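You operate a simulated robot arm through the tools that you are given. There is no shell and no other tool. Be economical: measure what you need, move in short steps, check, and stop when the job is done.

Carry out the task below with a simulated robot arm. There is one attempt and no reset: what you move stays moved.

TASK
Switch the spot cleaner off, knock the hose tool's lint into the bin, seat the blue tank, switch on.
Fine: put the tool back. Where these are worked on the way, their far stop is far enough and under half their travel is too little: switch of the spot cleaner.

It is judged by the outcome, as a careful person would: the job done as asked, and still so three seconds after it is handed in. It fails if anything else is knocked over, pushed out of place, dropped, spilled or broken.

THE ROBOT
A 7-joint arm with a two-finger parallel gripper, fixed in place. Base frame: the origin is at the foot of the arm, x ahead of it, y to its left, z up; the work surface is at about z = 760. Lengths are in mm, angles in rad, forces in N, time in s.
With the tool pointing down near the work surface it reaches from about 200 to 680 mm from the base axis. Its first joint turns from -1.152 to 1.152 rad. Payload 2.4 kg.
Tool frame: the origin (TCP) lies between the finger pads and is the grasp point; the fingertips stand 30 mm ahead of it; z points along the fingers, y is the line along which they close. Largest opening 94 mm; finger width 28, thickness 10; the body of the gripper, 50 by 96 mm, starts 55 mm behind the TCP.
Orientation is that of the tool frame in the base frame, as a unit quaternion [x, y, z, w]. With the fingers straight down and closing along the base's y, the tool's x points along the base's -x, its y along +y and its z along -z.

THE INTERFACE
- The arm moves only by the tool play_rows. Its argument "rows" is a list of rows, each an object (a shift or turn left out is 0, a gripper value left out holds the last) with "translation": the shift along the tool's x, y, z in units of 300 mm (1.0 is 300 mm), a list of three; "dr": the turn, a rotation vector about the tool's x, y, z in units of 180 degrees (1.0 is 180 degrees), a list of three; "jaw": the finger opening in mm, from 0 to 94. In form: [{"translation": [dx, dy, dz], "dr": [wx, wy, wz], "jaw": jaw}, ...]. A call has 1 to 10 rows; each row is the pose to reach, as a shift and turn from the pose commanded when the call began, along the tool's axes at that moment. A call with a number of a shift or a turn outside -1 to 1 is refused whole. A row lasts 0.2 s, in which the tool goes at most 50 mm and 0.15 rad; a call with a longer step from one row to the next is refused whole, and so is a gripper value outside its range. Where a pose cannot be reached the arm comes as near as it can. A force on the tool above 70 N (or 10 N above the force at the start of the call, whichever is more), or a blocked arm, ends the call early, and 0.2 s more pass. The fingers move at their own pace (about 153 mm/s each) and stop on an object; they squeeze with about 34 N. The grip force told is the motor's: it shows also when the fingers shut on nothing. Time passes only in rows, and 0.2 s behind the last, so rows that repeat a pose let the fingers close. It gives the time, the measured TCP pose, the force on the tool (base axes), the opening and the grip force at its end, in the units of the frame above (readings bear some noise), with the torque about the TCP (base axes, N m) and any sound that the robot's microphone picked up.
- Cameras (640 x 400 px; columns grow to the right, rows downward): "scene" is fixed at [21.8, 459.8, 1450.6]; the picture's right is [-0.88, -0.48, 0.00], its down [-0.25, 0.46, -0.85] and it looks along [0.41, -0.75, -0.52] (base axes); focal length 299 px, centre (320, 200). "wrist" rides on the gripper at [76, 14, -102] in the tool frame; the picture's right is [-0.18, 0.98, 0.00], its down [-0.75, -0.14, -0.64] and it looks along [-0.63, -0.12, 0.77] (tool axes); focal length 243 px, centre (320, 200). There is no depth. A picture from a camera that has moved, and an enlarged one, comes with that camera's place and axes in the base frame and with its lens.
- capture(camera): a new picture of that camera. It takes no simulated time.
- zoom(camera, box): a new picture of the part [left, top, right, bottom] of that camera's present view, enlarged. It takes no simulated time.
- finish_job(): hands the job in; it is judged then, once.

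Work in short steps. Places have to be worked out from the pictures, the camera data and where the tool is seen: move nearer, look again, correct. Check each grasp and each placing, and mend what went wrong. You have 120 turns and 64 pictures in all, those below and enlarged ones among them. Open the gripper and draw the arm clear of the work before you hand the job in, unless the task says otherwise; then end with one line.

The tools are called by a JSON object that holds its "name" and its "arguments". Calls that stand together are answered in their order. play_rows: Moves the arm, as the interface text tells. Its arguments: {"type":"object","properties":{"rows":{"type":"array"}},"required":["rows"]} The other tools are called the same way: capture (camera) takes a picture; zoom (camera, box) takes an enlarged picture of a part of a camera's view; finish_job () hands the job in.

At the start:

```text
t: 0.0
eef_pos: [346.9, -23.5, 1292.3]
tool_rot: [-0.001, 1.0, 0.001, 0.0]
force: [0.4, 1.6, -1.1]
torque: [-0.02, -0.02, -0.02]
width: 94.2
grip_force: 0.1
```

scene: 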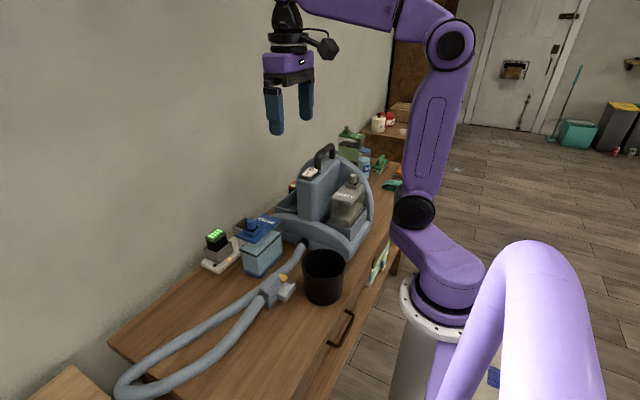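
wrist: 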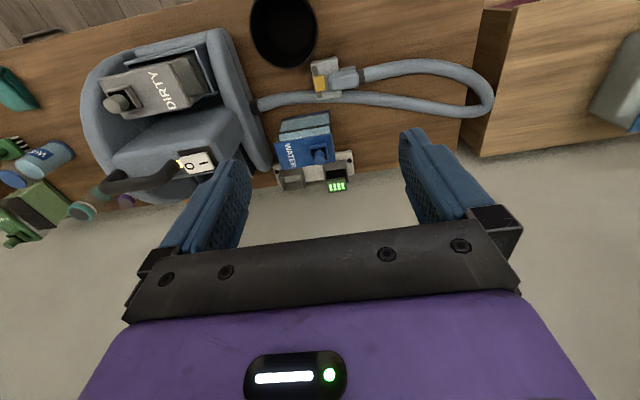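

The first pictures show the spot cleaner with a rocker switch, the blue water tank on the table, the bin, and the hose tool. I'll enlarge both views to see the details.

{"name": "zoom", "arguments": {"camera": "wrist", "box": [80, 20, 360, 210]}}

{"name": "zoom", "arguments": {"camera": "scene", "box": [190, 120, 420, 310]}}

{"name": "zoom", "arguments": {"camera": "wrist", "box": [240, 0, 510, 200]}}

```text
2.11 times, centred on (220, 115) of wrist
camera zoom: at [268.4, -7.7, 1394.6], right [0.18, 0.98, 0.0], down [0.75, -0.14, 0.64], along [0.63, -0.12, -0.77], focal length 511 px, centre (530, 379)
```

zoom: 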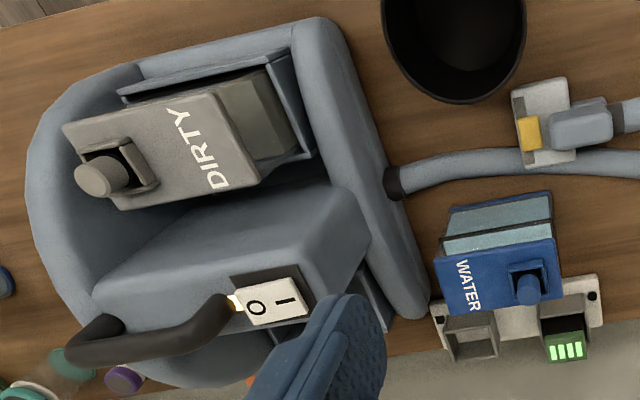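

```text
2.11 times, centred on (305, 215) of scene
camera zoom: at [21.8, 459.8, 1450.6], right [-0.88, -0.48, 0.0], down [-0.25, 0.46, -0.85], along [0.41, -0.75, -0.52], focal length 629 px, centre (352, 168)
```

zoom: 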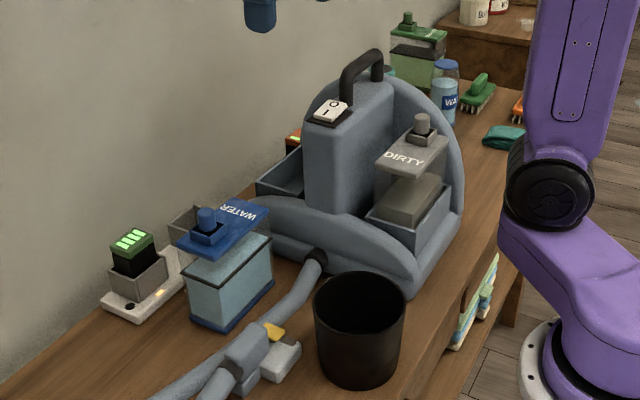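

```text
2.00 times, centred on (375, 100) of wrist
camera zoom: at [268.4, -7.7, 1394.6], right [0.18, 0.98, 0.0], down [0.75, -0.14, 0.64], along [0.63, -0.12, -0.77], focal length 485 px, centre (210, 400)
```

zoom: 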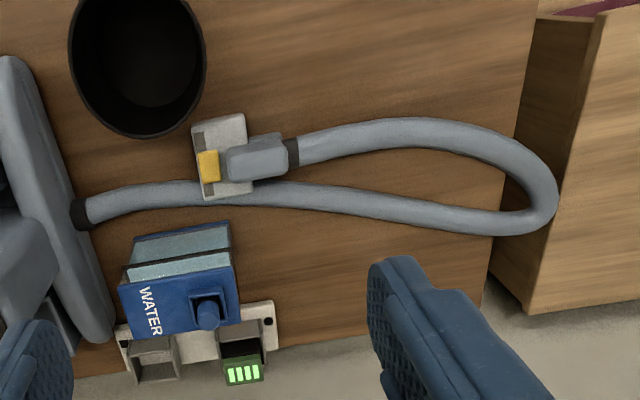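

The switch is at about (437, -240, 1055), with O on the handle side and I on the +y side. I'll move sideways, staying high above it, to get a better look at it and at the tank bay.

{"name": "play_rows", "arguments": {"rows": [{"translation": [0, -0.16, 0], "jaw": 40}, {"translation": [0, -0.32, 0]}, {"translation": [0, -0.48, 0]}, {"translation": [0, -0.64, 0]}, {"translation": [0, -0.72, 0]}, {"translation": [0, -0.72, 0]}]}}

{"name": "capture", "arguments": {"camera": "wrist"}}

```text
t: 1.4
eef_pos: [346.8, -238.1, 1291.2]
tool_rot: [-0.001, 1.0, 0.0, -0.001]
force: [0.0, -0.3, 0.2]
torque: [0.01, -0.04, -0.03]
width: 40.1
grip_force: 0.1
```

```text
58 pictures are left
camera wrist: at [269.1, -224.0, 1393.6], right [0.18, 0.98, 0.0], down [0.75, -0.14, 0.64], along [0.63, -0.12, -0.77], focal length 243 px, centre (320, 200)
```

wrist: 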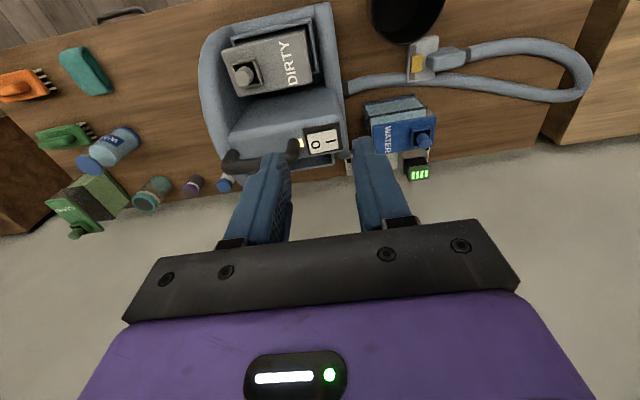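

The fingers cover part of the bay, so I'll move forward to put the switch and the wall-side bay in the clear upper part of the picture.

{"name": "play_rows", "arguments": {"rows": [{"translation": [-0.16, 0, 0]}, {"translation": [-0.32, 0, 0]}, {"translation": [-0.48, 0, 0]}, {"translation": [-0.48, 0, 0]}]}}

{"name": "capture", "arguments": {"camera": "wrist"}}

```text
t: 2.4
eef_pos: [490.4, -238.2, 1290.9]
tool_rot: [0.0, 1.0, -0.001, 0.0]
force: [-0.5, 0.7, -0.6]
torque: [0.03, 0.02, -0.02]
width: 39.9
grip_force: 0.2
```

```text
57 pictures are left
camera wrist: at [412.9, -224.2, 1393.4], right [0.18, 0.98, 0.0], down [0.75, -0.14, 0.64], along [0.63, -0.12, -0.77], focal length 243 px, centre (320, 200)
```

wrist: 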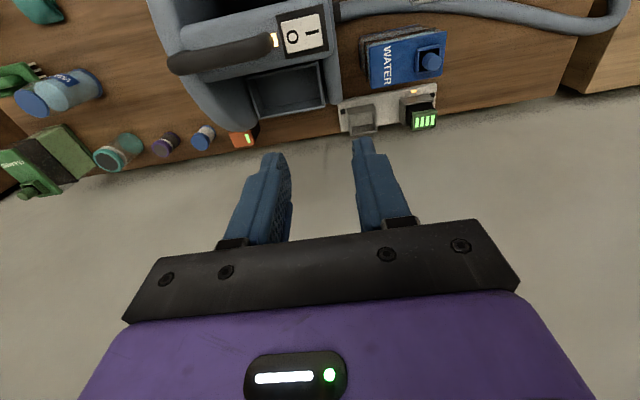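

{"name": "zoom", "arguments": {"camera": "wrist", "box": [150, 0, 460, 160]}}

```text
2.06 times, centred on (305, 80) of wrist
camera zoom: at [412.9, -224.2, 1393.4], right [0.18, 0.98, 0.0], down [0.75, -0.14, 0.64], along [0.63, -0.12, -0.77], focal length 501 px, centre (351, 448)
```

zoom: 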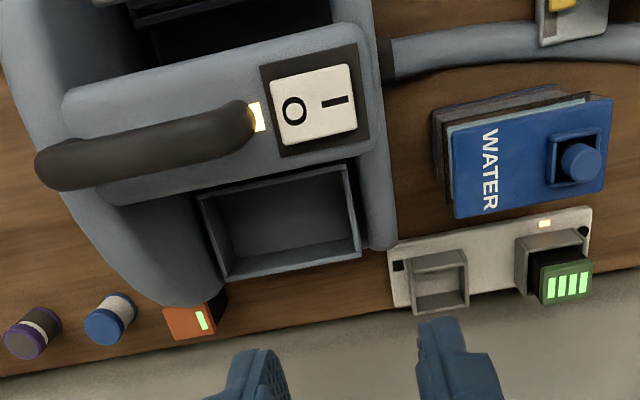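

Working from both views: switch centre about (442, -248, 1050), O end near y = -262, wall-side tray rim about x 507–593, y -391 to -246, z 874. The tank lid is about 64 x 120 mm, centred at (522, -96, 925), with its knob at the +y end. I'll close the jaws and descend to hover above the O end.

{"name": "play_rows", "arguments": {"rows": [{"translation": [0.08, -0.03, 0.1], "jaw": 0}, {"translation": [0.16, -0.067, 0.22]}, {"translation": [0.16, -0.067, 0.36]}, {"translation": [0.16, -0.067, 0.47]}, {"translation": [0.16, -0.067, 0.5]}]}}

{"name": "capture", "arguments": {"camera": "wrist"}}

{"name": "zoom", "arguments": {"camera": "scene", "box": [240, 110, 400, 210]}}

```text
t: 3.6
eef_pos: [443.0, -258.3, 1141.6]
tool_rot: [-0.001, 1.0, -0.001, 0.001]
force: [-0.3, -0.2, -0.1]
torque: [0.02, 0.01, -0.03]
width: 0.2
grip_force: 33.3
```

```text
55 pictures are left
camera wrist: at [365.2, -244.0, 1244.3], right [0.18, 0.98, 0.0], down [0.75, -0.14, 0.64], along [0.63, -0.12, -0.77], focal length 243 px, centre (320, 200)
```

wrist: 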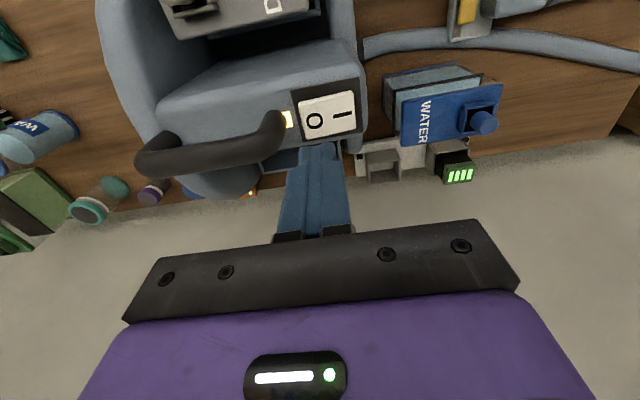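

```text
4.00 times, centred on (320, 160) of scene
camera zoom: at [21.8, 459.8, 1450.6], right [-0.88, -0.48, 0.0], down [-0.25, 0.46, -0.85], along [0.41, -0.75, -0.52], focal length 1196 px, centre (320, 360)
```

zoom: 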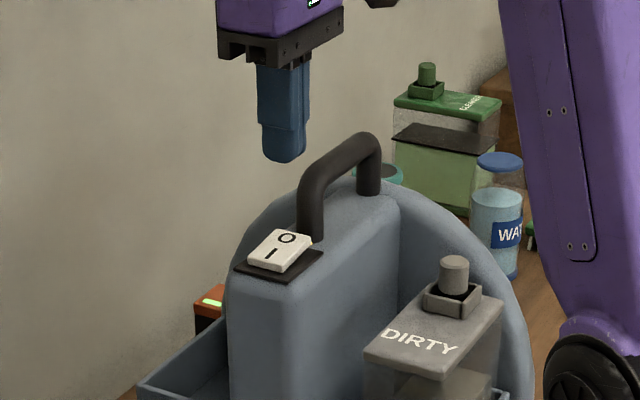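

The lamp is lit, so the cleaner is on. O sits at about (442, -263), just ahead of the handle end. I'll go down onto O in small steps.

{"name": "play_rows", "arguments": {"rows": [{"translation": [0, -0.013, 0.08]}, {"translation": [0, -0.013, 0.15]}, {"translation": [0, -0.013, 0.17]}, {"translation": [0, -0.013, 0.185]}, {"translation": [0, -0.013, 0.195]}]}}

```text
t: 4.8
eef_pos: [442.2, -262.6, 1082.4]
tool_rot: [-0.001, 1.0, -0.001, 0.0]
force: [-0.2, 0.0, -0.2]
torque: [-0.02, 0.0, -0.01]
width: 0.0
grip_force: 32.7
```

No contact yet with the tip at about z = 1052. I'll continue in 2 mm steps.

{"name": "play_rows", "arguments": {"rows": [{"translation": [0, 0, 0.007]}, {"translation": [0, 0, 0.014]}, {"translation": [0, 0, 0.021]}, {"translation": [0, 0, 0.028]}]}}

{"name": "zoom", "arguments": {"camera": "scene", "box": [270, 130, 350, 190]}}

```text
t: 5.8
eef_pos: [442.8, -263.1, 1076.0]
tool_rot: [-0.001, 1.0, -0.001, 0.001]
force: [0.3, 0.0, 1.1]
torque: [-0.02, 0.04, 0.03]
width: 0.0
grip_force: 33.3
```

```text
6.67 times, centred on (310, 160) of scene
camera zoom: at [21.8, 459.8, 1450.6], right [-0.88, -0.48, 0.0], down [-0.25, 0.46, -0.85], along [0.41, -0.75, -0.52], focal length 1993 px, centre (387, 467)
```

zoom: 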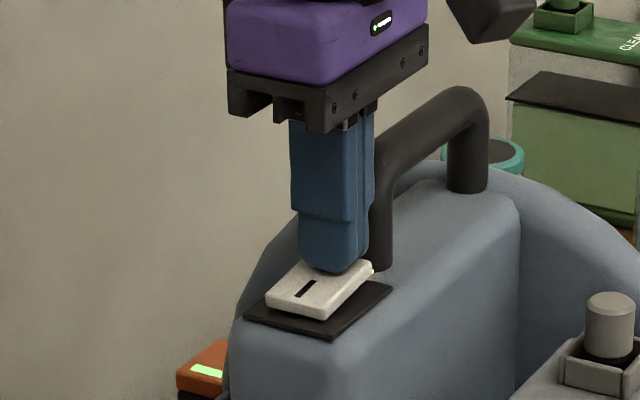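

The tip is at the rocker surface and starting to touch it. I'll keep pressing slowly.

{"name": "play_rows", "arguments": {"rows": [{"translation": [0, 0, 0.007]}, {"translation": [0, 0, 0.014]}, {"translation": [0, 0, 0.021]}, {"translation": [0, 0, 0.028]}]}}

{"name": "zoom", "arguments": {"camera": "scene", "box": [270, 130, 350, 190]}}

```text
t: 6.9
eef_pos: [442.0, -261.9, 1074.4]
tool_rot: [-0.001, 1.0, -0.004, 0.004]
force: [-8.5, 4.0, 13.8]
torque: [0.23, 0.37, 0.04]
width: 0.0
grip_force: 32.3
stopped in row 4: the force on the tool passed its limit at 71 N (the readings are from after the stop); the commanded pose is now the measured one
```

```text
6.67 times, centred on (310, 160) of scene
camera zoom: at [21.4, 460.0, 1450.5], right [-0.88, -0.48, 0.0], down [-0.25, 0.46, -0.85], along [0.41, -0.75, -0.52], focal length 1993 px, centre (387, 467)
```

zoom: 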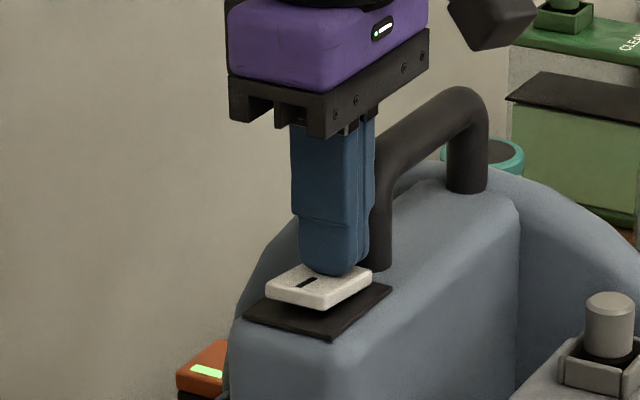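

The rocker tipped: its I end is now raised and the tip met a hard stop. I'll lift off and check the lamp.

{"name": "play_rows", "arguments": {"rows": [{"translation": [0, 0, -0.1]}, {"translation": [0, 0.0, -0.24]}, {"translation": [0, 0.0, -0.24]}]}}

{"name": "zoom", "arguments": {"camera": "wrist", "box": [220, 60, 420, 180]}}

{"name": "zoom", "arguments": {"camera": "scene", "box": [270, 130, 350, 190]}}

```text
t: 7.7
eef_pos: [442.6, -262.3, 1144.0]
tool_rot: [-0.001, 1.0, -0.003, 0.004]
force: [0.0, -0.2, -1.0]
torque: [0.01, 0.0, -0.04]
width: 0.0
grip_force: 33.5
```

```text
3.20 times, centred on (320, 120) of wrist
camera zoom: at [364.2, -247.2, 1247.1], right [0.18, 0.98, 0.0], down [0.75, -0.14, 0.65], along [0.64, -0.12, -0.76], focal length 776 px, centre (320, 456)
```

zoom: 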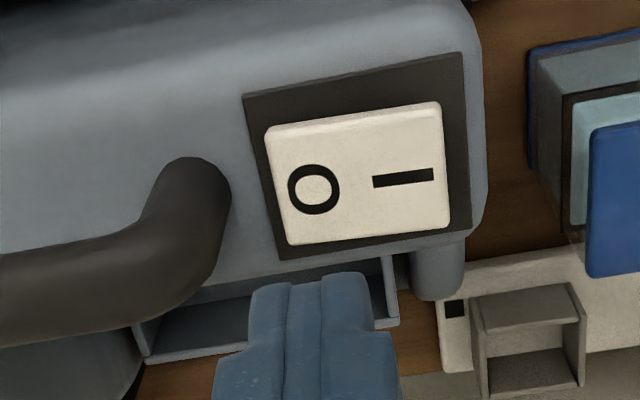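

```text
6.67 times, centred on (310, 160) of scene
camera zoom: at [21.8, 459.8, 1450.6], right [-0.88, -0.48, 0.0], down [-0.25, 0.46, -0.85], along [0.41, -0.75, -0.52], focal length 1993 px, centre (387, 467)
```

zoom: 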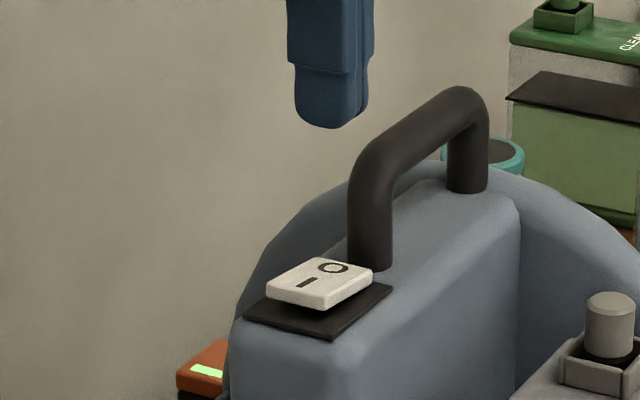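

The cleaner is off: the lamp is out and O is down. Next I'll go over the hose tool, near (418, 0, 790), and look at it.

{"name": "play_rows", "arguments": {"rows": [{"translation": [0.0, 0.14, 0], "jaw": 60}, {"translation": [0.05, 0.29, 0]}, {"translation": [0.12, 0.43, 0]}, {"translation": [0.19, 0.57, 0]}, {"translation": [0.26, 0.7, 0]}, {"translation": [0.31, 0.84, 0.03]}, {"translation": [0.31, 0.84, 0.17]}, {"translation": [0.31, 0.84, 0.31]}, {"translation": [0.31, 0.84, 0.31]}]}}

{"name": "capture", "arguments": {"camera": "wrist"}}

{"name": "zoom", "arguments": {"camera": "scene", "box": [230, 230, 370, 320]}}

```text
t: 9.7
eef_pos: [351.0, -10.2, 1048.8]
tool_rot: [0.0, 1.0, -0.004, 0.004]
force: [0.2, 0.5, -0.8]
torque: [0.02, -0.02, 0.01]
width: 59.9
grip_force: 0.1
```

```text
49 pictures are left
camera wrist: at [272.3, 3.5, 1150.0], right [0.18, 0.98, 0.0], down [0.75, -0.14, 0.65], along [0.64, -0.12, -0.76], focal length 243 px, centre (320, 200)
```

wrist: 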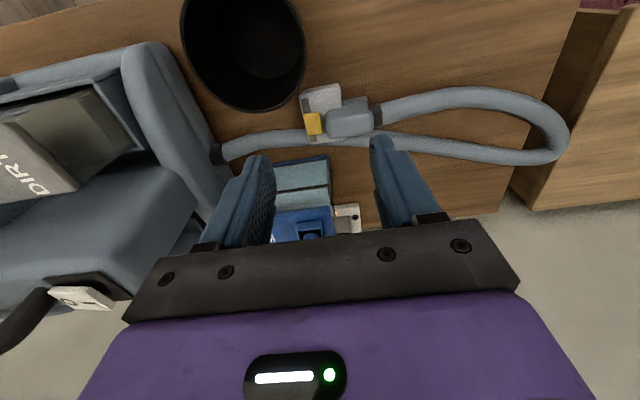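

```text
4.44 times, centred on (300, 275) of scene
camera zoom: at [21.8, 459.8, 1450.6], right [-0.88, -0.48, 0.0], down [-0.25, 0.46, -0.85], along [0.41, -0.75, -0.52], focal length 1329 px, centre (409, -133)
```

zoom: 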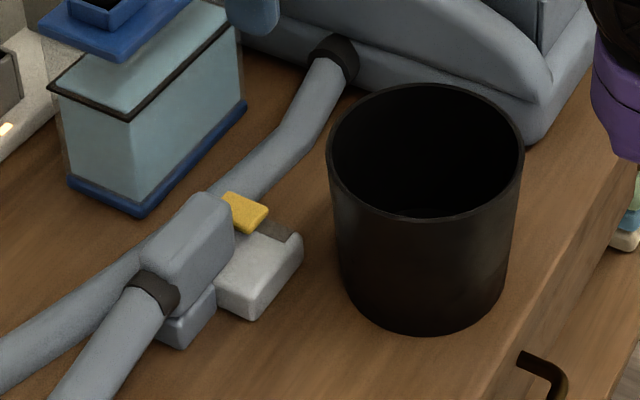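

{"name": "zoom", "arguments": {"camera": "wrist", "box": [270, 70, 400, 155]}}

```text
4.71 times, centred on (335, 112) of wrist
camera zoom: at [272.3, 3.5, 1150.0], right [0.18, 0.98, 0.0], down [0.75, -0.14, 0.65], along [0.64, -0.12, -0.76], focal length 1142 px, centre (249, 612)
```

zoom: 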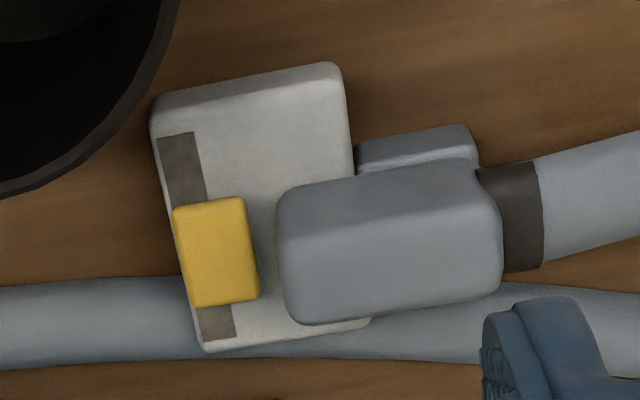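

The tool has a cream head with a dark strip and a yellow piece at its -y end, and a grey handle block near (408, 17, top about 845) resting on a cradle. I'll turn the gripper 90° so it can close across the handle with the camera on the head side, then look again.

{"name": "play_rows", "arguments": {"rows": [{"dr": [0, 0, -0.047], "jaw": 80}, {"dr": [0, 0, -0.094]}, {"dr": [0, 0, -0.141]}, {"dr": [0, 0, -0.188]}, {"dr": [0, 0, -0.235]}, {"dr": [0, 0, -0.282]}, {"dr": [0, 0, -0.329]}, {"dr": [0, 0, -0.376]}, {"dr": [0, 0, -0.423]}, {"dr": [0, 0, -0.47]}]}}

{"name": "play_rows", "arguments": {"rows": [{"dr": [0, 0, -0.03]}, {"dr": [0, 0, -0.03]}]}}

{"name": "capture", "arguments": {"camera": "wrist"}}

```text
t: 11.9
eef_pos: [351.4, -11.4, 1048.2]
tool_rot: [-0.675, 0.738, -0.006, 0.002]
force: [0.4, 0.1, -0.2]
torque: [-0.01, 0.02, -0.01]
width: 80.1
grip_force: 0.0
```

```text
t: 12.5
eef_pos: [350.1, -11.2, 1048.5]
tool_rot: [0.707, -0.707, 0.006, 0.0]
force: [-0.3, -0.8, 0.2]
torque: [-0.04, 0.01, -0.01]
width: 79.6
grip_force: 0.0
```

```text
46 pictures are left
camera wrist: at [334.2, -86.8, 1151.7], right [-0.98, 0.18, -0.01], down [0.13, 0.76, 0.64], along [0.12, 0.63, -0.77], focal length 243 px, centre (320, 200)
```

wrist: 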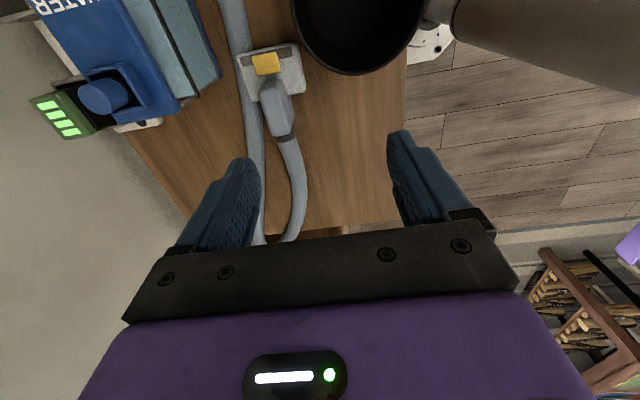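

{"name": "zoom", "arguments": {"camera": "wrist", "box": [215, 30, 335, 150]}}

```text
3.33 times, centred on (275, 90) of wrist
camera zoom: at [334.2, -86.8, 1151.7], right [-0.98, 0.18, -0.01], down [0.13, 0.76, 0.64], along [0.12, 0.63, -0.77], focal length 809 px, centre (470, 567)
```

zoom: 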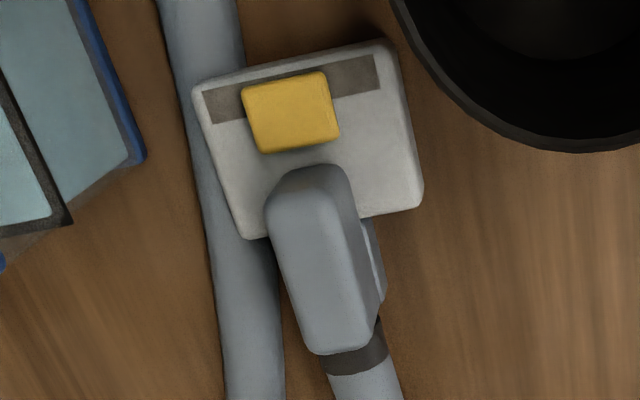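

Triangulating from the two wrist views puts the yellow piece at (418, -35, 796) and the handle at about x 405–441, centre y about 20. The returning hose lies right beside it at x 449–483. I'll lower to above the handle and check heights.

{"name": "play_rows", "arguments": {"rows": [{"translation": [-0.04, -0.1, 0.05], "jaw": 70}, {"translation": [-0.097, -0.243, 0.1]}, {"translation": [-0.097, -0.243, 0.25]}, {"translation": [-0.097, -0.243, 0.38]}, {"translation": [-0.097, -0.243, 0.45]}, {"translation": [-0.097, -0.243, 0.45]}]}}

{"name": "capture", "arguments": {"camera": "wrist"}}

{"name": "zoom", "arguments": {"camera": "scene", "box": [220, 220, 370, 320]}}

```text
t: 13.9
eef_pos: [424.9, 17.2, 913.8]
tool_rot: [0.708, -0.706, 0.005, 0.0]
force: [-0.2, 1.2, 0.0]
torque: [0.02, -0.01, -0.02]
width: 70.1
grip_force: 0.1
```

```text
44 pictures are left
camera wrist: at [407.8, -58.0, 1016.8], right [-0.98, 0.18, -0.01], down [0.13, 0.76, 0.64], along [0.12, 0.63, -0.77], focal length 243 px, centre (320, 200)
```

wrist: 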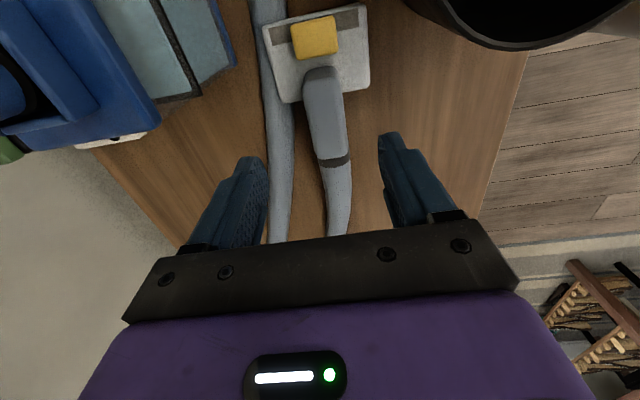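

```text
4.00 times, centred on (295, 270) of scene
camera zoom: at [21.8, 459.8, 1450.6], right [-0.88, -0.48, 0.0], down [-0.25, 0.46, -0.85], along [0.41, -0.75, -0.52], focal length 1196 px, centre (420, -80)
```

zoom: 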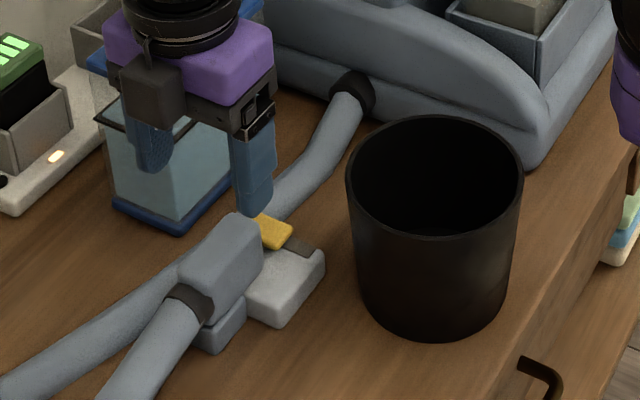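

Three views now agree: the handle spans about y -10 to 66 and x 402–437, with its top near z 800. The hose is about 16 mm further out in +x. I'll narrow the jaw to 52, centre at x 420, y 26, go partway down and check.

{"name": "play_rows", "arguments": {"rows": [{"translation": [-0.03, 0.016, 0.05], "jaw": 52}, {"translation": [-0.03, 0.016, 0.15]}, {"translation": [-0.03, 0.016, 0.23]}, {"translation": [-0.03, 0.016, 0.23]}]}}

{"name": "capture", "arguments": {"camera": "wrist"}}

{"name": "zoom", "arguments": {"camera": "scene", "box": [230, 230, 350, 310]}}

```text
t: 14.9
eef_pos: [420.9, 25.6, 845.5]
tool_rot: [0.708, -0.706, 0.005, -0.001]
force: [-0.7, -0.2, 0.3]
torque: [0.0, -0.02, 0.0]
width: 51.9
grip_force: 0.1
```

```text
42 pictures are left
camera wrist: at [404.0, -49.8, 947.7], right [-0.98, 0.18, -0.01], down [0.13, 0.76, 0.64], along [0.12, 0.63, -0.77], focal length 243 px, centre (320, 200)
```

wrist: 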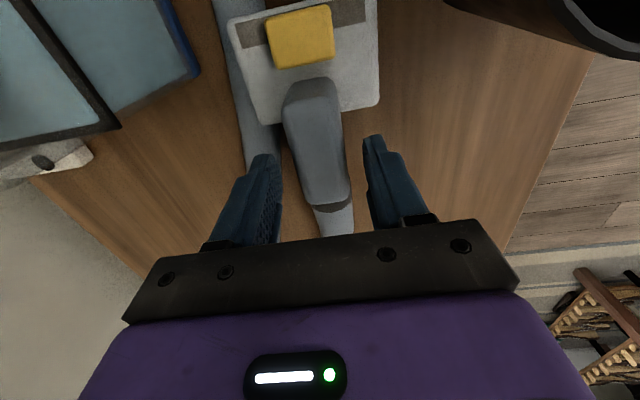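

```text
5.00 times, centred on (290, 270) of scene
camera zoom: at [21.8, 459.8, 1450.6], right [-0.88, -0.48, 0.0], down [-0.25, 0.46, -0.85], along [0.41, -0.75, -0.52], focal length 1495 px, centre (470, -150)
```

zoom: 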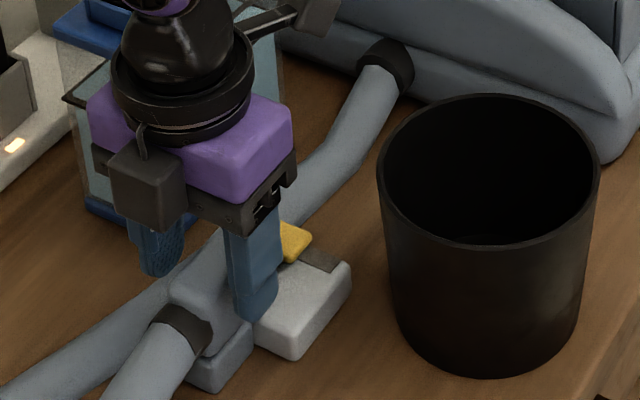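

The handle is centred between the fingers. I'll descend in small steps to TCP z of about 808 and watch the force.

{"name": "play_rows", "arguments": {"rows": [{"translation": [0, 0, 0.03]}, {"translation": [0, 0, 0.06]}, {"translation": [0, 0, 0.09]}, {"translation": [0, 0, 0.12]}]}}

{"name": "zoom", "arguments": {"camera": "scene", "box": [230, 230, 350, 310]}}

```text
t: 15.9
eef_pos: [420.3, 25.7, 808.5]
tool_rot: [-0.707, 0.707, -0.006, 0.0]
force: [-0.4, 0.7, -0.2]
torque: [-0.03, 0.02, -0.01]
width: 52.1
grip_force: 0.0
```

```text
5.00 times, centred on (290, 270) of scene
camera zoom: at [21.8, 459.8, 1450.6], right [-0.88, -0.48, 0.0], down [-0.25, 0.46, -0.85], along [0.41, -0.75, -0.52], focal length 1495 px, centre (470, -150)
```

zoom: 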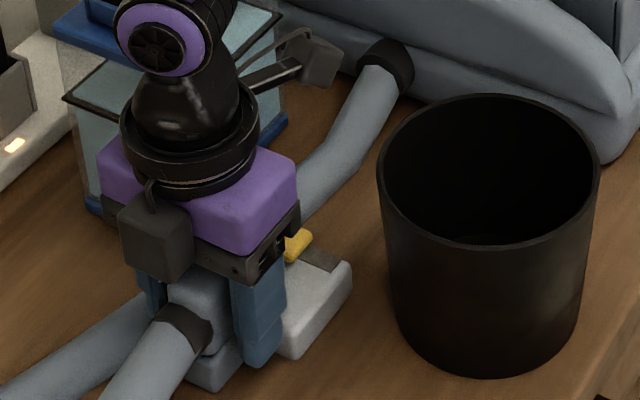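

Both fingers straddle the handle with no contact force. I'll close on it here.

{"name": "play_rows", "arguments": {"rows": [{"jaw": 20}, {"jaw": 20}, {"jaw": 20}]}}

```text
t: 16.7
eef_pos: [421.7, 25.4, 809.3]
tool_rot: [0.708, -0.706, 0.005, -0.001]
force: [0.4, -0.5, -0.6]
torque: [0.06, -0.01, 0.03]
width: 34.0
grip_force: 34.3
```

Grip confirmed at 34 mm. I'll lift gently and see how the tool and hose follow.

{"name": "play_rows", "arguments": {"rows": [{"translation": [0, 0, -0.04]}, {"translation": [0, 0, -0.08]}, {"translation": [0, 0, -0.14]}, {"translation": [0, 0, -0.2]}, {"translation": [0, 0, -0.27]}, {"translation": [0, 0, -0.27]}]}}

{"name": "capture", "arguments": {"camera": "wrist"}}

{"name": "zoom", "arguments": {"camera": "scene", "box": [200, 200, 380, 320]}}

```text
t: 18.1
eef_pos: [420.1, 24.8, 890.8]
tool_rot: [0.707, -0.707, 0.006, -0.001]
force: [0.3, -0.1, -2.2]
torque: [0.04, 0.05, 0.0]
width: 29.7
grip_force: 34.1
```

```text
39 pictures are left
camera wrist: at [403.5, -50.0, 993.3], right [-0.98, 0.18, -0.01], down [0.13, 0.76, 0.64], along [0.12, 0.63, -0.77], focal length 243 px, centre (320, 200)
```

wrist: 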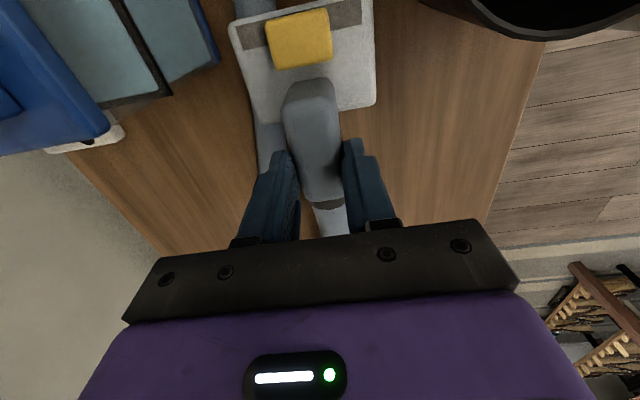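

```text
3.33 times, centred on (290, 260) of scene
camera zoom: at [21.9, 459.8, 1450.6], right [-0.88, -0.48, 0.0], down [-0.25, 0.46, -0.85], along [0.41, -0.75, -0.52], focal length 996 px, centre (420, 0)
```

zoom: 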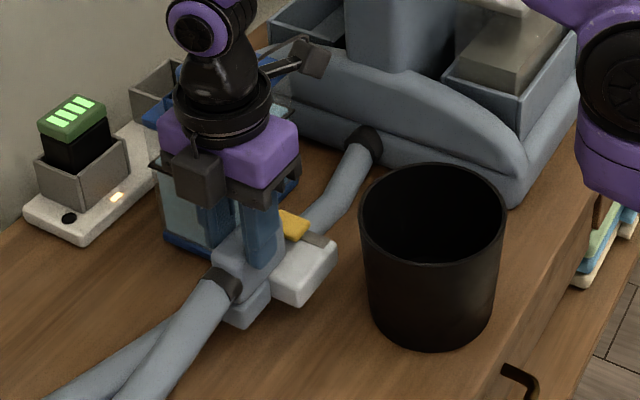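

The grey block under the handle is part of the tool and came up with it, so the tool was simply lying on the table. I'll enlarge the head to understand the lint and the yellow piece.

{"name": "zoom", "arguments": {"camera": "wrist", "box": [215, 0, 395, 120]}}

{"name": "zoom", "arguments": {"camera": "scene", "box": [260, 250, 310, 300]}}

```text
3.33 times, centred on (305, 60) of wrist
camera zoom: at [403.5, -50.0, 993.3], right [-0.98, 0.18, -0.01], down [0.13, 0.76, 0.64], along [0.12, 0.63, -0.77], focal length 809 px, centre (370, 667)
```

zoom: 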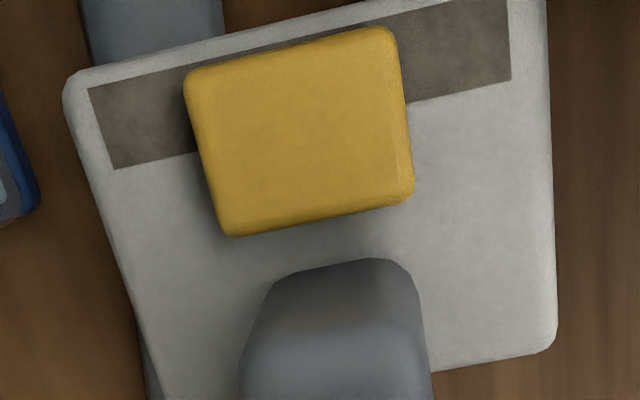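

```text
8.00 times, centred on (285, 275) of scene
camera zoom: at [21.9, 459.8, 1450.6], right [-0.88, -0.48, 0.0], down [-0.25, 0.46, -0.85], along [0.41, -0.75, -0.52], focal length 2392 px, centre (600, -400)
```

zoom: 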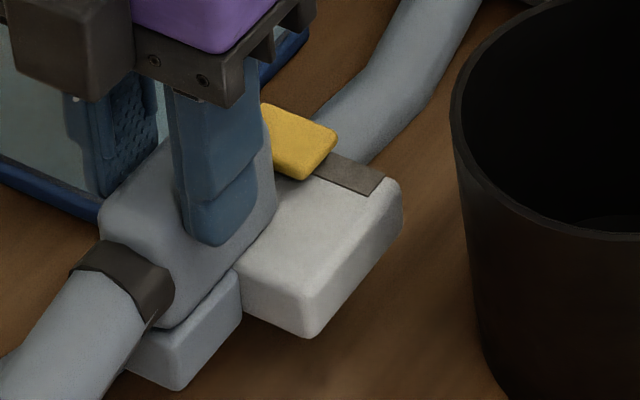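

The yellow piece looks like a raised tab over the dark slot on the tool's head. I'll carry the tool level over the bin (centre about (301, -75), rim z about 880), so any lint that drops falls in it, and then inspect it.

{"name": "play_rows", "arguments": {"rows": [{"translation": [0, 0, -0.1]}, {"translation": [0, 0, -0.22]}, {"translation": [0, 0.1, -0.28]}, {"translation": [0.02, 0.2, -0.28]}, {"translation": [0.08, 0.3, -0.28]}, {"translation": [0.14, 0.397, -0.28]}, {"translation": [0.167, 0.397, -0.28]}, {"translation": [0.167, 0.397, -0.28]}]}}

{"name": "capture", "arguments": {"camera": "scene"}}

{"name": "capture", "arguments": {"camera": "wrist"}}

```text
t: 19.9
eef_pos: [301.3, -24.2, 973.6]
tool_rot: [0.708, -0.706, 0.005, 0.0]
force: [-0.9, 0.9, -2.7]
torque: [0.06, 0.0, 0.02]
width: 29.2
grip_force: 34.1
```

```text
35 pictures are left
```

scene: 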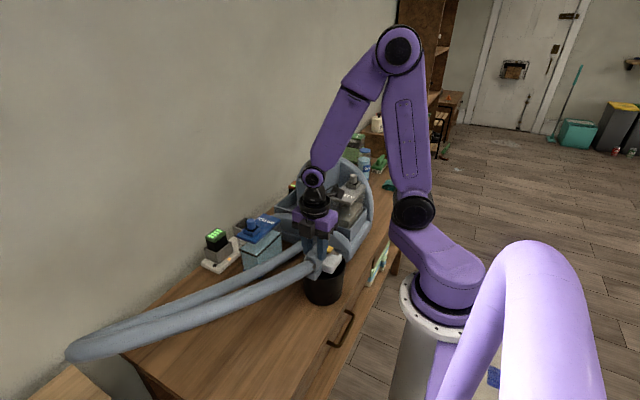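

```text
34 pictures are left
camera wrist: at [283.4, -99.7, 1076.0], right [-0.98, 0.18, -0.01], down [0.13, 0.76, 0.64], along [0.12, 0.63, -0.77], focal length 243 px, centre (320, 200)
```

wrist: 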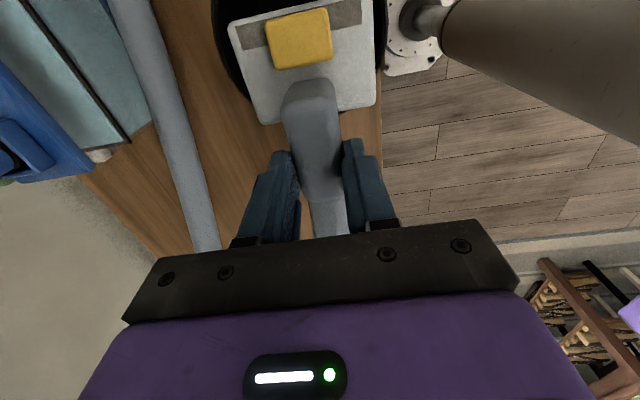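

The head is over the bin. I'll tilt it nose-down by about 43°, staying above the rim, and let the scene camera see its underside.

{"name": "play_rows", "arguments": {"rows": [{"translation": [0.02, 0, 0], "dr": [0, -0.04, 0]}, {"translation": [0.04, 0, 0], "dr": [0, -0.08, 0]}, {"translation": [0.06, 0, 0], "dr": [0, -0.12, 0]}, {"translation": [0.08, 0, 0], "dr": [0, -0.16, 0]}, {"translation": [0.09, 0, 0], "dr": [0, -0.2, 0]}, {"translation": [0.1, 0, 0], "dr": [0, -0.24, 0]}, {"translation": [0.1, 0, 0], "dr": [0, -0.24, 0]}]}}

{"name": "zoom", "arguments": {"camera": "scene", "box": [255, 190, 405, 310]}}

{"name": "capture", "arguments": {"camera": "wrist"}}

```text
t: 21.5
eef_pos: [301.0, -55.7, 973.8]
tool_rot: [0.659, -0.657, -0.255, -0.261]
force: [0.6, -1.2, -0.4]
torque: [-0.14, -0.11, 0.0]
width: 29.4
grip_force: 34.1
```

```text
3.33 times, centred on (330, 250) of scene
camera zoom: at [21.9, 459.7, 1450.6], right [-0.88, -0.48, 0.0], down [-0.25, 0.46, -0.85], along [0.41, -0.75, -0.52], focal length 996 px, centre (287, 33)
```

zoom: 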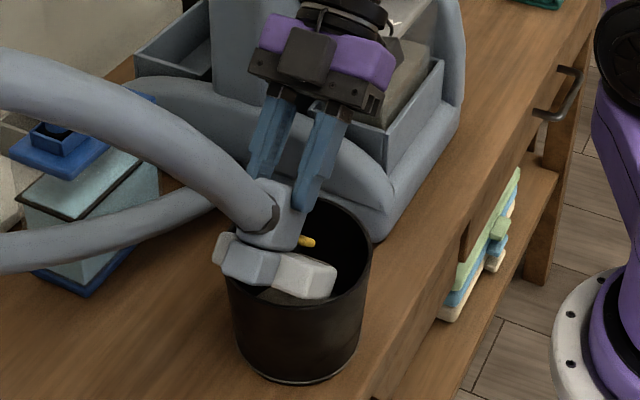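

```text
32 pictures are left
camera wrist: at [284.8, -179.6, 996.8], right [-0.98, 0.13, 0.12], down [0.13, 0.11, 0.98], along [0.12, 0.98, -0.13], focal length 243 px, centre (320, 200)
```

wrist: 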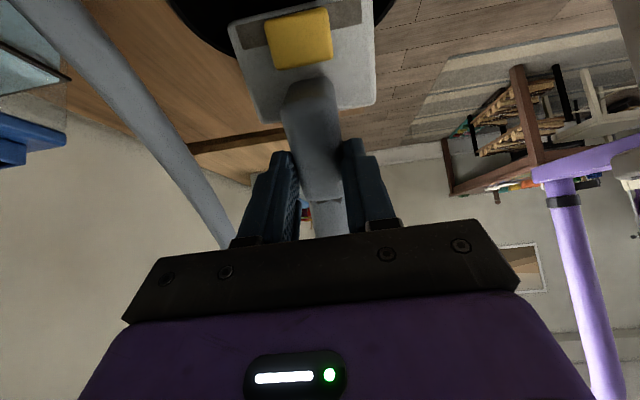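

{"name": "zoom", "arguments": {"camera": "scene", "box": [315, 240, 365, 285]}}

{"name": "zoom", "arguments": {"camera": "wrist", "box": [215, 0, 395, 120]}}

```text
8.89 times, centred on (340, 262) of scene
camera zoom: at [21.9, 459.7, 1450.6], right [-0.88, -0.48, 0.0], down [-0.25, 0.46, -0.85], along [0.41, -0.75, -0.52], focal length 2657 px, centre (142, -356)
```

zoom: 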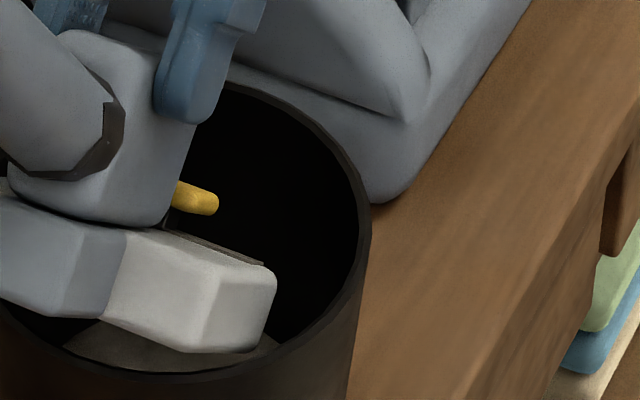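

```text
3.33 times, centred on (305, 60) of wrist
camera zoom: at [284.8, -179.6, 996.8], right [-0.98, 0.13, 0.12], down [0.13, 0.11, 0.98], along [0.12, 0.98, -0.13], focal length 809 px, centre (370, 667)
```

zoom: 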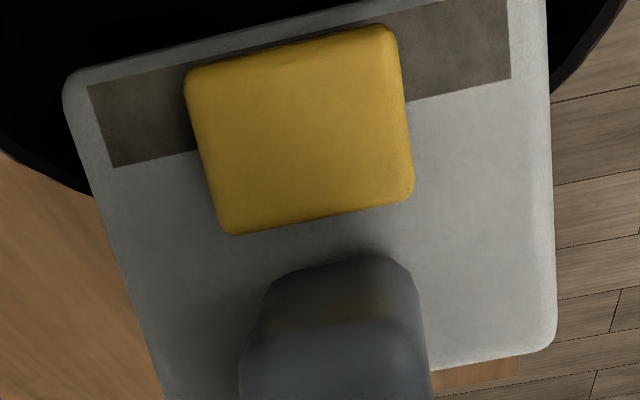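

The yellow tab stands off the surface, and something grey is visible beneath the head. I'll tilt further to expose the underside to the scene camera.

{"name": "play_rows", "arguments": {"rows": [{"translation": [-0.034, 0, -0.037], "dr": [0, -0.04, 0]}, {"translation": [-0.034, 0, -0.037], "dr": [0, -0.08, 0]}, {"translation": [-0.034, 0, -0.037], "dr": [0, -0.12, 0]}, {"translation": [-0.034, 0, -0.037], "dr": [0, -0.15, 0]}, {"translation": [-0.034, 0, -0.037], "dr": [0, -0.15, 0]}]}}

{"name": "zoom", "arguments": {"camera": "scene", "box": [290, 210, 370, 310]}}

```text
t: 22.7
eef_pos: [305.8, -56.4, 994.0]
tool_rot: [0.582, -0.578, -0.403, -0.406]
force: [0.3, -0.4, -3.0]
torque: [-0.11, 0.01, -0.01]
width: 29.6
grip_force: 33.7
out of reach, approached as far as the arm can: row 4, 5
```

```text
4.00 times, centred on (330, 260) of scene
camera zoom: at [21.9, 459.8, 1450.6], right [-0.88, -0.48, 0.0], down [-0.25, 0.46, -0.85], along [0.41, -0.75, -0.52], focal length 1196 px, centre (280, -40)
```

zoom: 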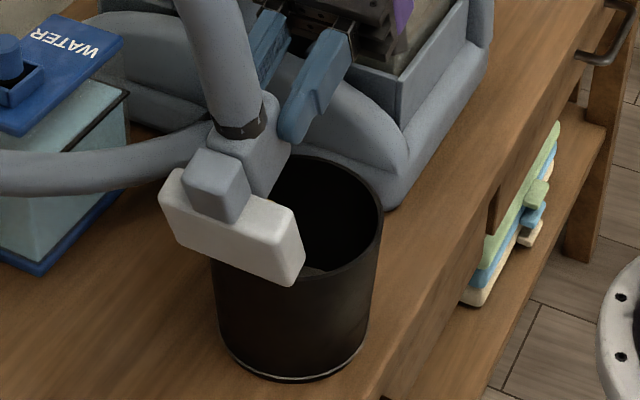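

The underside is plain, so the lint must be the material or tab on the top front of the head. I'll go back to about 30° nose-down, with the nose over the bin and the head's underside above the +y rim, ready to knock it.

{"name": "play_rows", "arguments": {"rows": [{"translation": [-0.01, 0, 0.03], "dr": [0, 0.045, 0]}, {"translation": [-0.02, 0, 0.06], "dr": [0, 0.09, 0]}, {"translation": [-0.03, 0, 0.09], "dr": [0, 0.135, 0]}, {"translation": [-0.039, 0, 0.107], "dr": [0, 0.18, 0]}, {"translation": [-0.039, 0, 0.107], "dr": [0, 0.22, 0]}, {"translation": [-0.039, 0, 0.107], "dr": [0, 0.22, 0]}]}}

{"name": "zoom", "arguments": {"camera": "scene", "box": [280, 220, 380, 310]}}

{"name": "capture", "arguments": {"camera": "wrist"}}

```text
t: 24.1
eef_pos: [303.8, -20.5, 993.3]
tool_rot: [0.684, -0.682, -0.181, -0.187]
force: [-1.0, -0.3, -3.1]
torque: [-0.02, 0.02, 0.0]
width: 29.7
grip_force: 34.1
```

```text
4.44 times, centred on (330, 265) of scene
camera zoom: at [21.8, 459.8, 1450.6], right [-0.88, -0.48, 0.0], down [-0.25, 0.46, -0.85], along [0.41, -0.75, -0.52], focal length 1329 px, centre (276, -89)
```

zoom: 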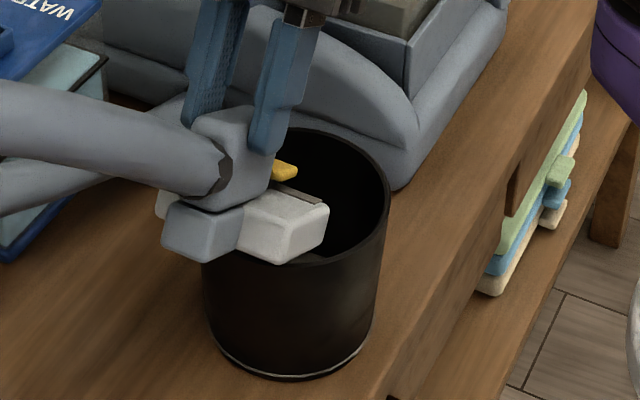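

```text
27 pictures are left
camera wrist: at [288.6, -138.9, 1044.0], right [-0.98, 0.16, 0.08], down [0.13, 0.33, 0.93], along [0.12, 0.93, -0.35], focal length 243 px, centre (320, 200)
```

wrist: 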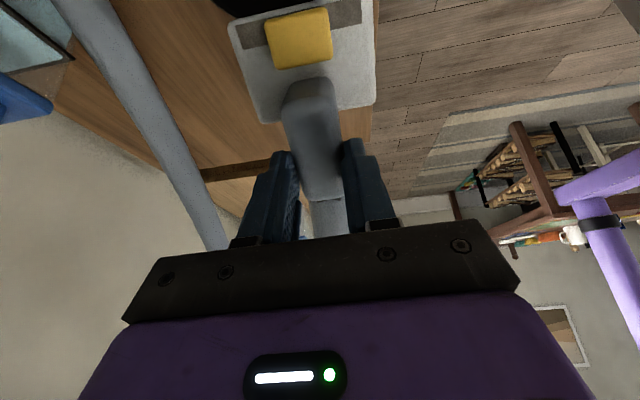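

The bin centre stays at (301, -75). I'll lower the tool toward the rim in guarded steps until the head's underside touches it.

{"name": "play_rows", "arguments": {"rows": [{"translation": [0.035, 0, 0.06]}, {"translation": [0.067, 0, 0.115]}, {"translation": [0.075, 0, 0.13]}, {"translation": [0.08, 0, 0.138]}, {"translation": [0.085, 0, 0.147]}, {"translation": [0.09, 0, 0.156]}]}}

{"name": "zoom", "arguments": {"camera": "scene", "box": [280, 220, 380, 310]}}

```text
t: 24.7
eef_pos: [306.1, -19.4, 960.4]
tool_rot: [-0.68, 0.681, 0.187, 0.197]
force: [-6.4, -2.4, 28.7]
torque: [-0.87, 0.49, -0.25]
width: 30.0
grip_force: 34.1
stopped in row 3: the force on the tool passed its limit at 123 N (the readings are from after the stop); the commanded pose is now the measured one
```

```text
4.44 times, centred on (330, 265) of scene
camera zoom: at [21.4, 459.8, 1450.6], right [-0.88, -0.48, 0.0], down [-0.25, 0.46, -0.85], along [0.41, -0.75, -0.52], focal length 1329 px, centre (276, -89)
```

zoom: 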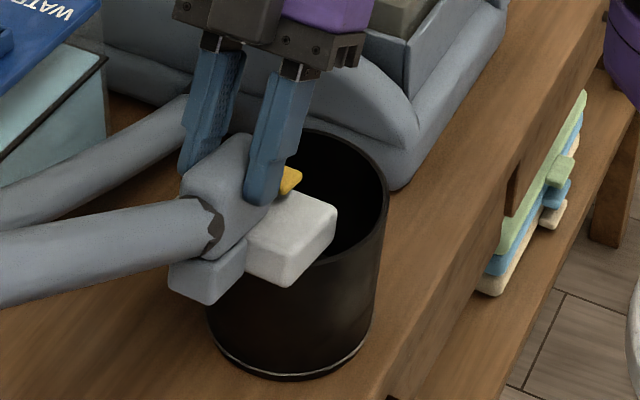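

That was a firmer knock than intended: contact came about 20 mm higher than I estimated, and the tool pitched a little in the grip. The bin hasn't visibly moved. I'll lift a little and check the head and bin.

{"name": "play_rows", "arguments": {"rows": [{"translation": [-0.03, 0, -0.05]}, {"translation": [-0.06, 0, -0.1]}, {"translation": [-0.06, 0, -0.1]}]}}

{"name": "capture", "arguments": {"camera": "wrist"}}

{"name": "zoom", "arguments": {"camera": "scene", "box": [270, 210, 380, 310]}}

```text
t: 25.5
eef_pos: [306.7, -19.9, 994.7]
tool_rot: [0.681, -0.681, -0.186, -0.195]
force: [-0.3, 0.0, -1.9]
torque: [0.0, 0.03, -0.01]
width: 29.8
grip_force: 34.0
```

```text
25 pictures are left
camera wrist: at [289.4, -137.8, 1042.0], right [-0.98, 0.16, 0.08], down [0.13, 0.31, 0.94], along [0.12, 0.94, -0.33], focal length 243 px, centre (320, 200)
```

wrist: 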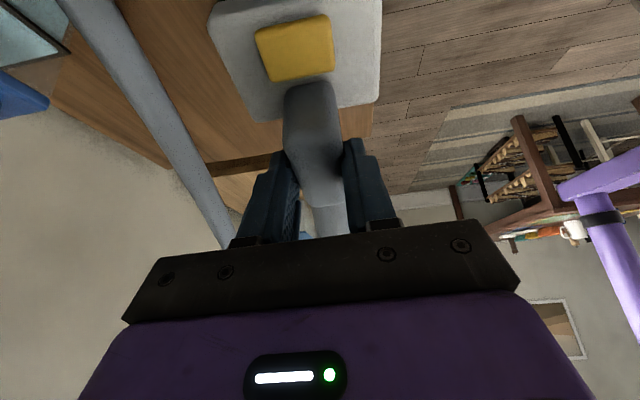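

```text
4.00 times, centred on (325, 260) of scene
camera zoom: at [21.9, 459.8, 1450.6], right [-0.88, -0.48, 0.0], down [-0.25, 0.46, -0.85], along [0.41, -0.75, -0.52], focal length 1196 px, centre (300, -40)
```

zoom: 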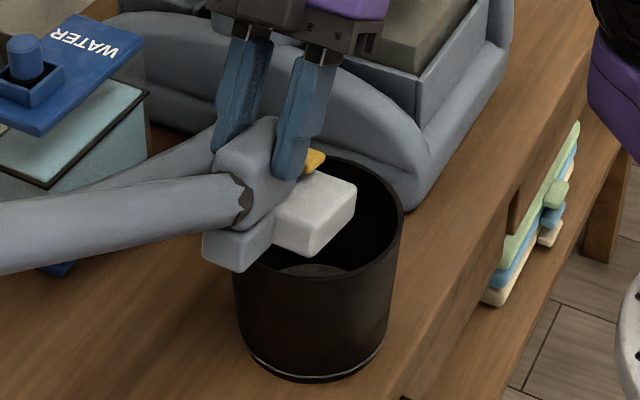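

{"name": "zoom", "arguments": {"camera": "wrist", "box": [200, 0, 390, 120]}}

{"name": "zoom", "arguments": {"camera": "scene", "box": [325, 250, 375, 290]}}

```text
3.33 times, centred on (295, 60) of wrist
camera zoom: at [289.4, -137.8, 1042.0], right [-0.98, 0.16, 0.08], down [0.13, 0.31, 0.94], along [0.12, 0.94, -0.33], focal length 809 px, centre (403, 667)
```

zoom: 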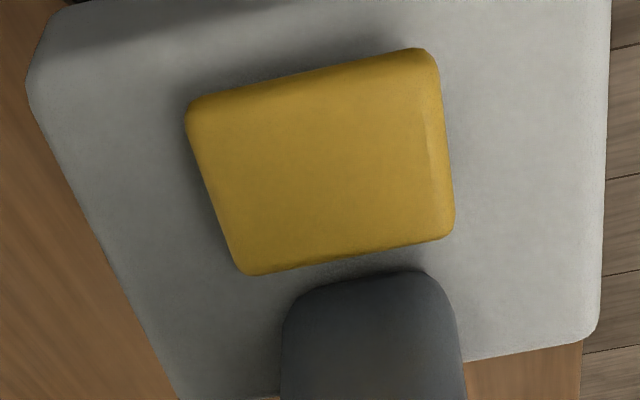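

```text
10.00 times, centred on (350, 270) of scene
camera zoom: at [21.9, 459.8, 1450.6], right [-0.88, -0.48, 0.0], down [-0.25, 0.46, -0.85], along [0.41, -0.75, -0.52], focal length 2989 px, centre (20, -500)
```

zoom: 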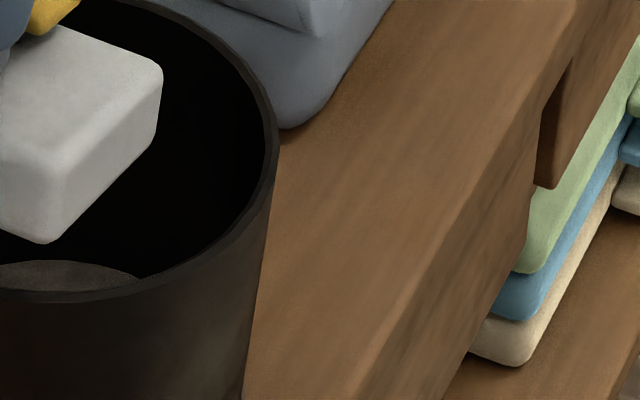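

The lint strip is gone from the head and nothing has landed on the table; I'll check the bin from above later. Next I'll carry the tool back over its original spot, levelling the head: it pitched about 17° in the grip, so the gripper stays tilted about 17°.

{"name": "play_rows", "arguments": {"rows": [{"translation": [-0.02, -0.1, 0.01], "dr": [0, 0, 0]}, {"translation": [-0.05, -0.2, 0.03], "dr": [0, 0.02, 0]}, {"translation": [-0.09, -0.3, 0.05], "dr": [0, 0.045, 0]}, {"translation": [-0.129, -0.38, 0.077], "dr": [0, 0.077, 0]}, {"translation": [-0.129, -0.38, 0.077], "dr": [0, 0.077, 0]}]}}

{"name": "zoom", "arguments": {"camera": "scene", "box": [230, 190, 370, 310]}}

```text
t: 26.7
eef_pos: [420.6, 25.6, 996.0]
tool_rot: [-0.698, 0.7, 0.103, 0.111]
force: [0.5, -0.4, -1.4]
torque: [0.06, -0.01, 0.01]
width: 29.7
grip_force: 33.7
```

```text
3.33 times, centred on (300, 250) of scene
camera zoom: at [21.9, 459.8, 1450.6], right [-0.88, -0.48, 0.0], down [-0.25, 0.46, -0.85], along [0.41, -0.75, -0.52], focal length 996 px, centre (387, 33)
```

zoom: 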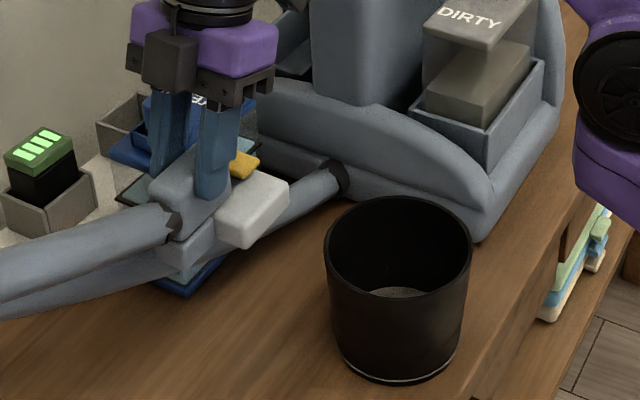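

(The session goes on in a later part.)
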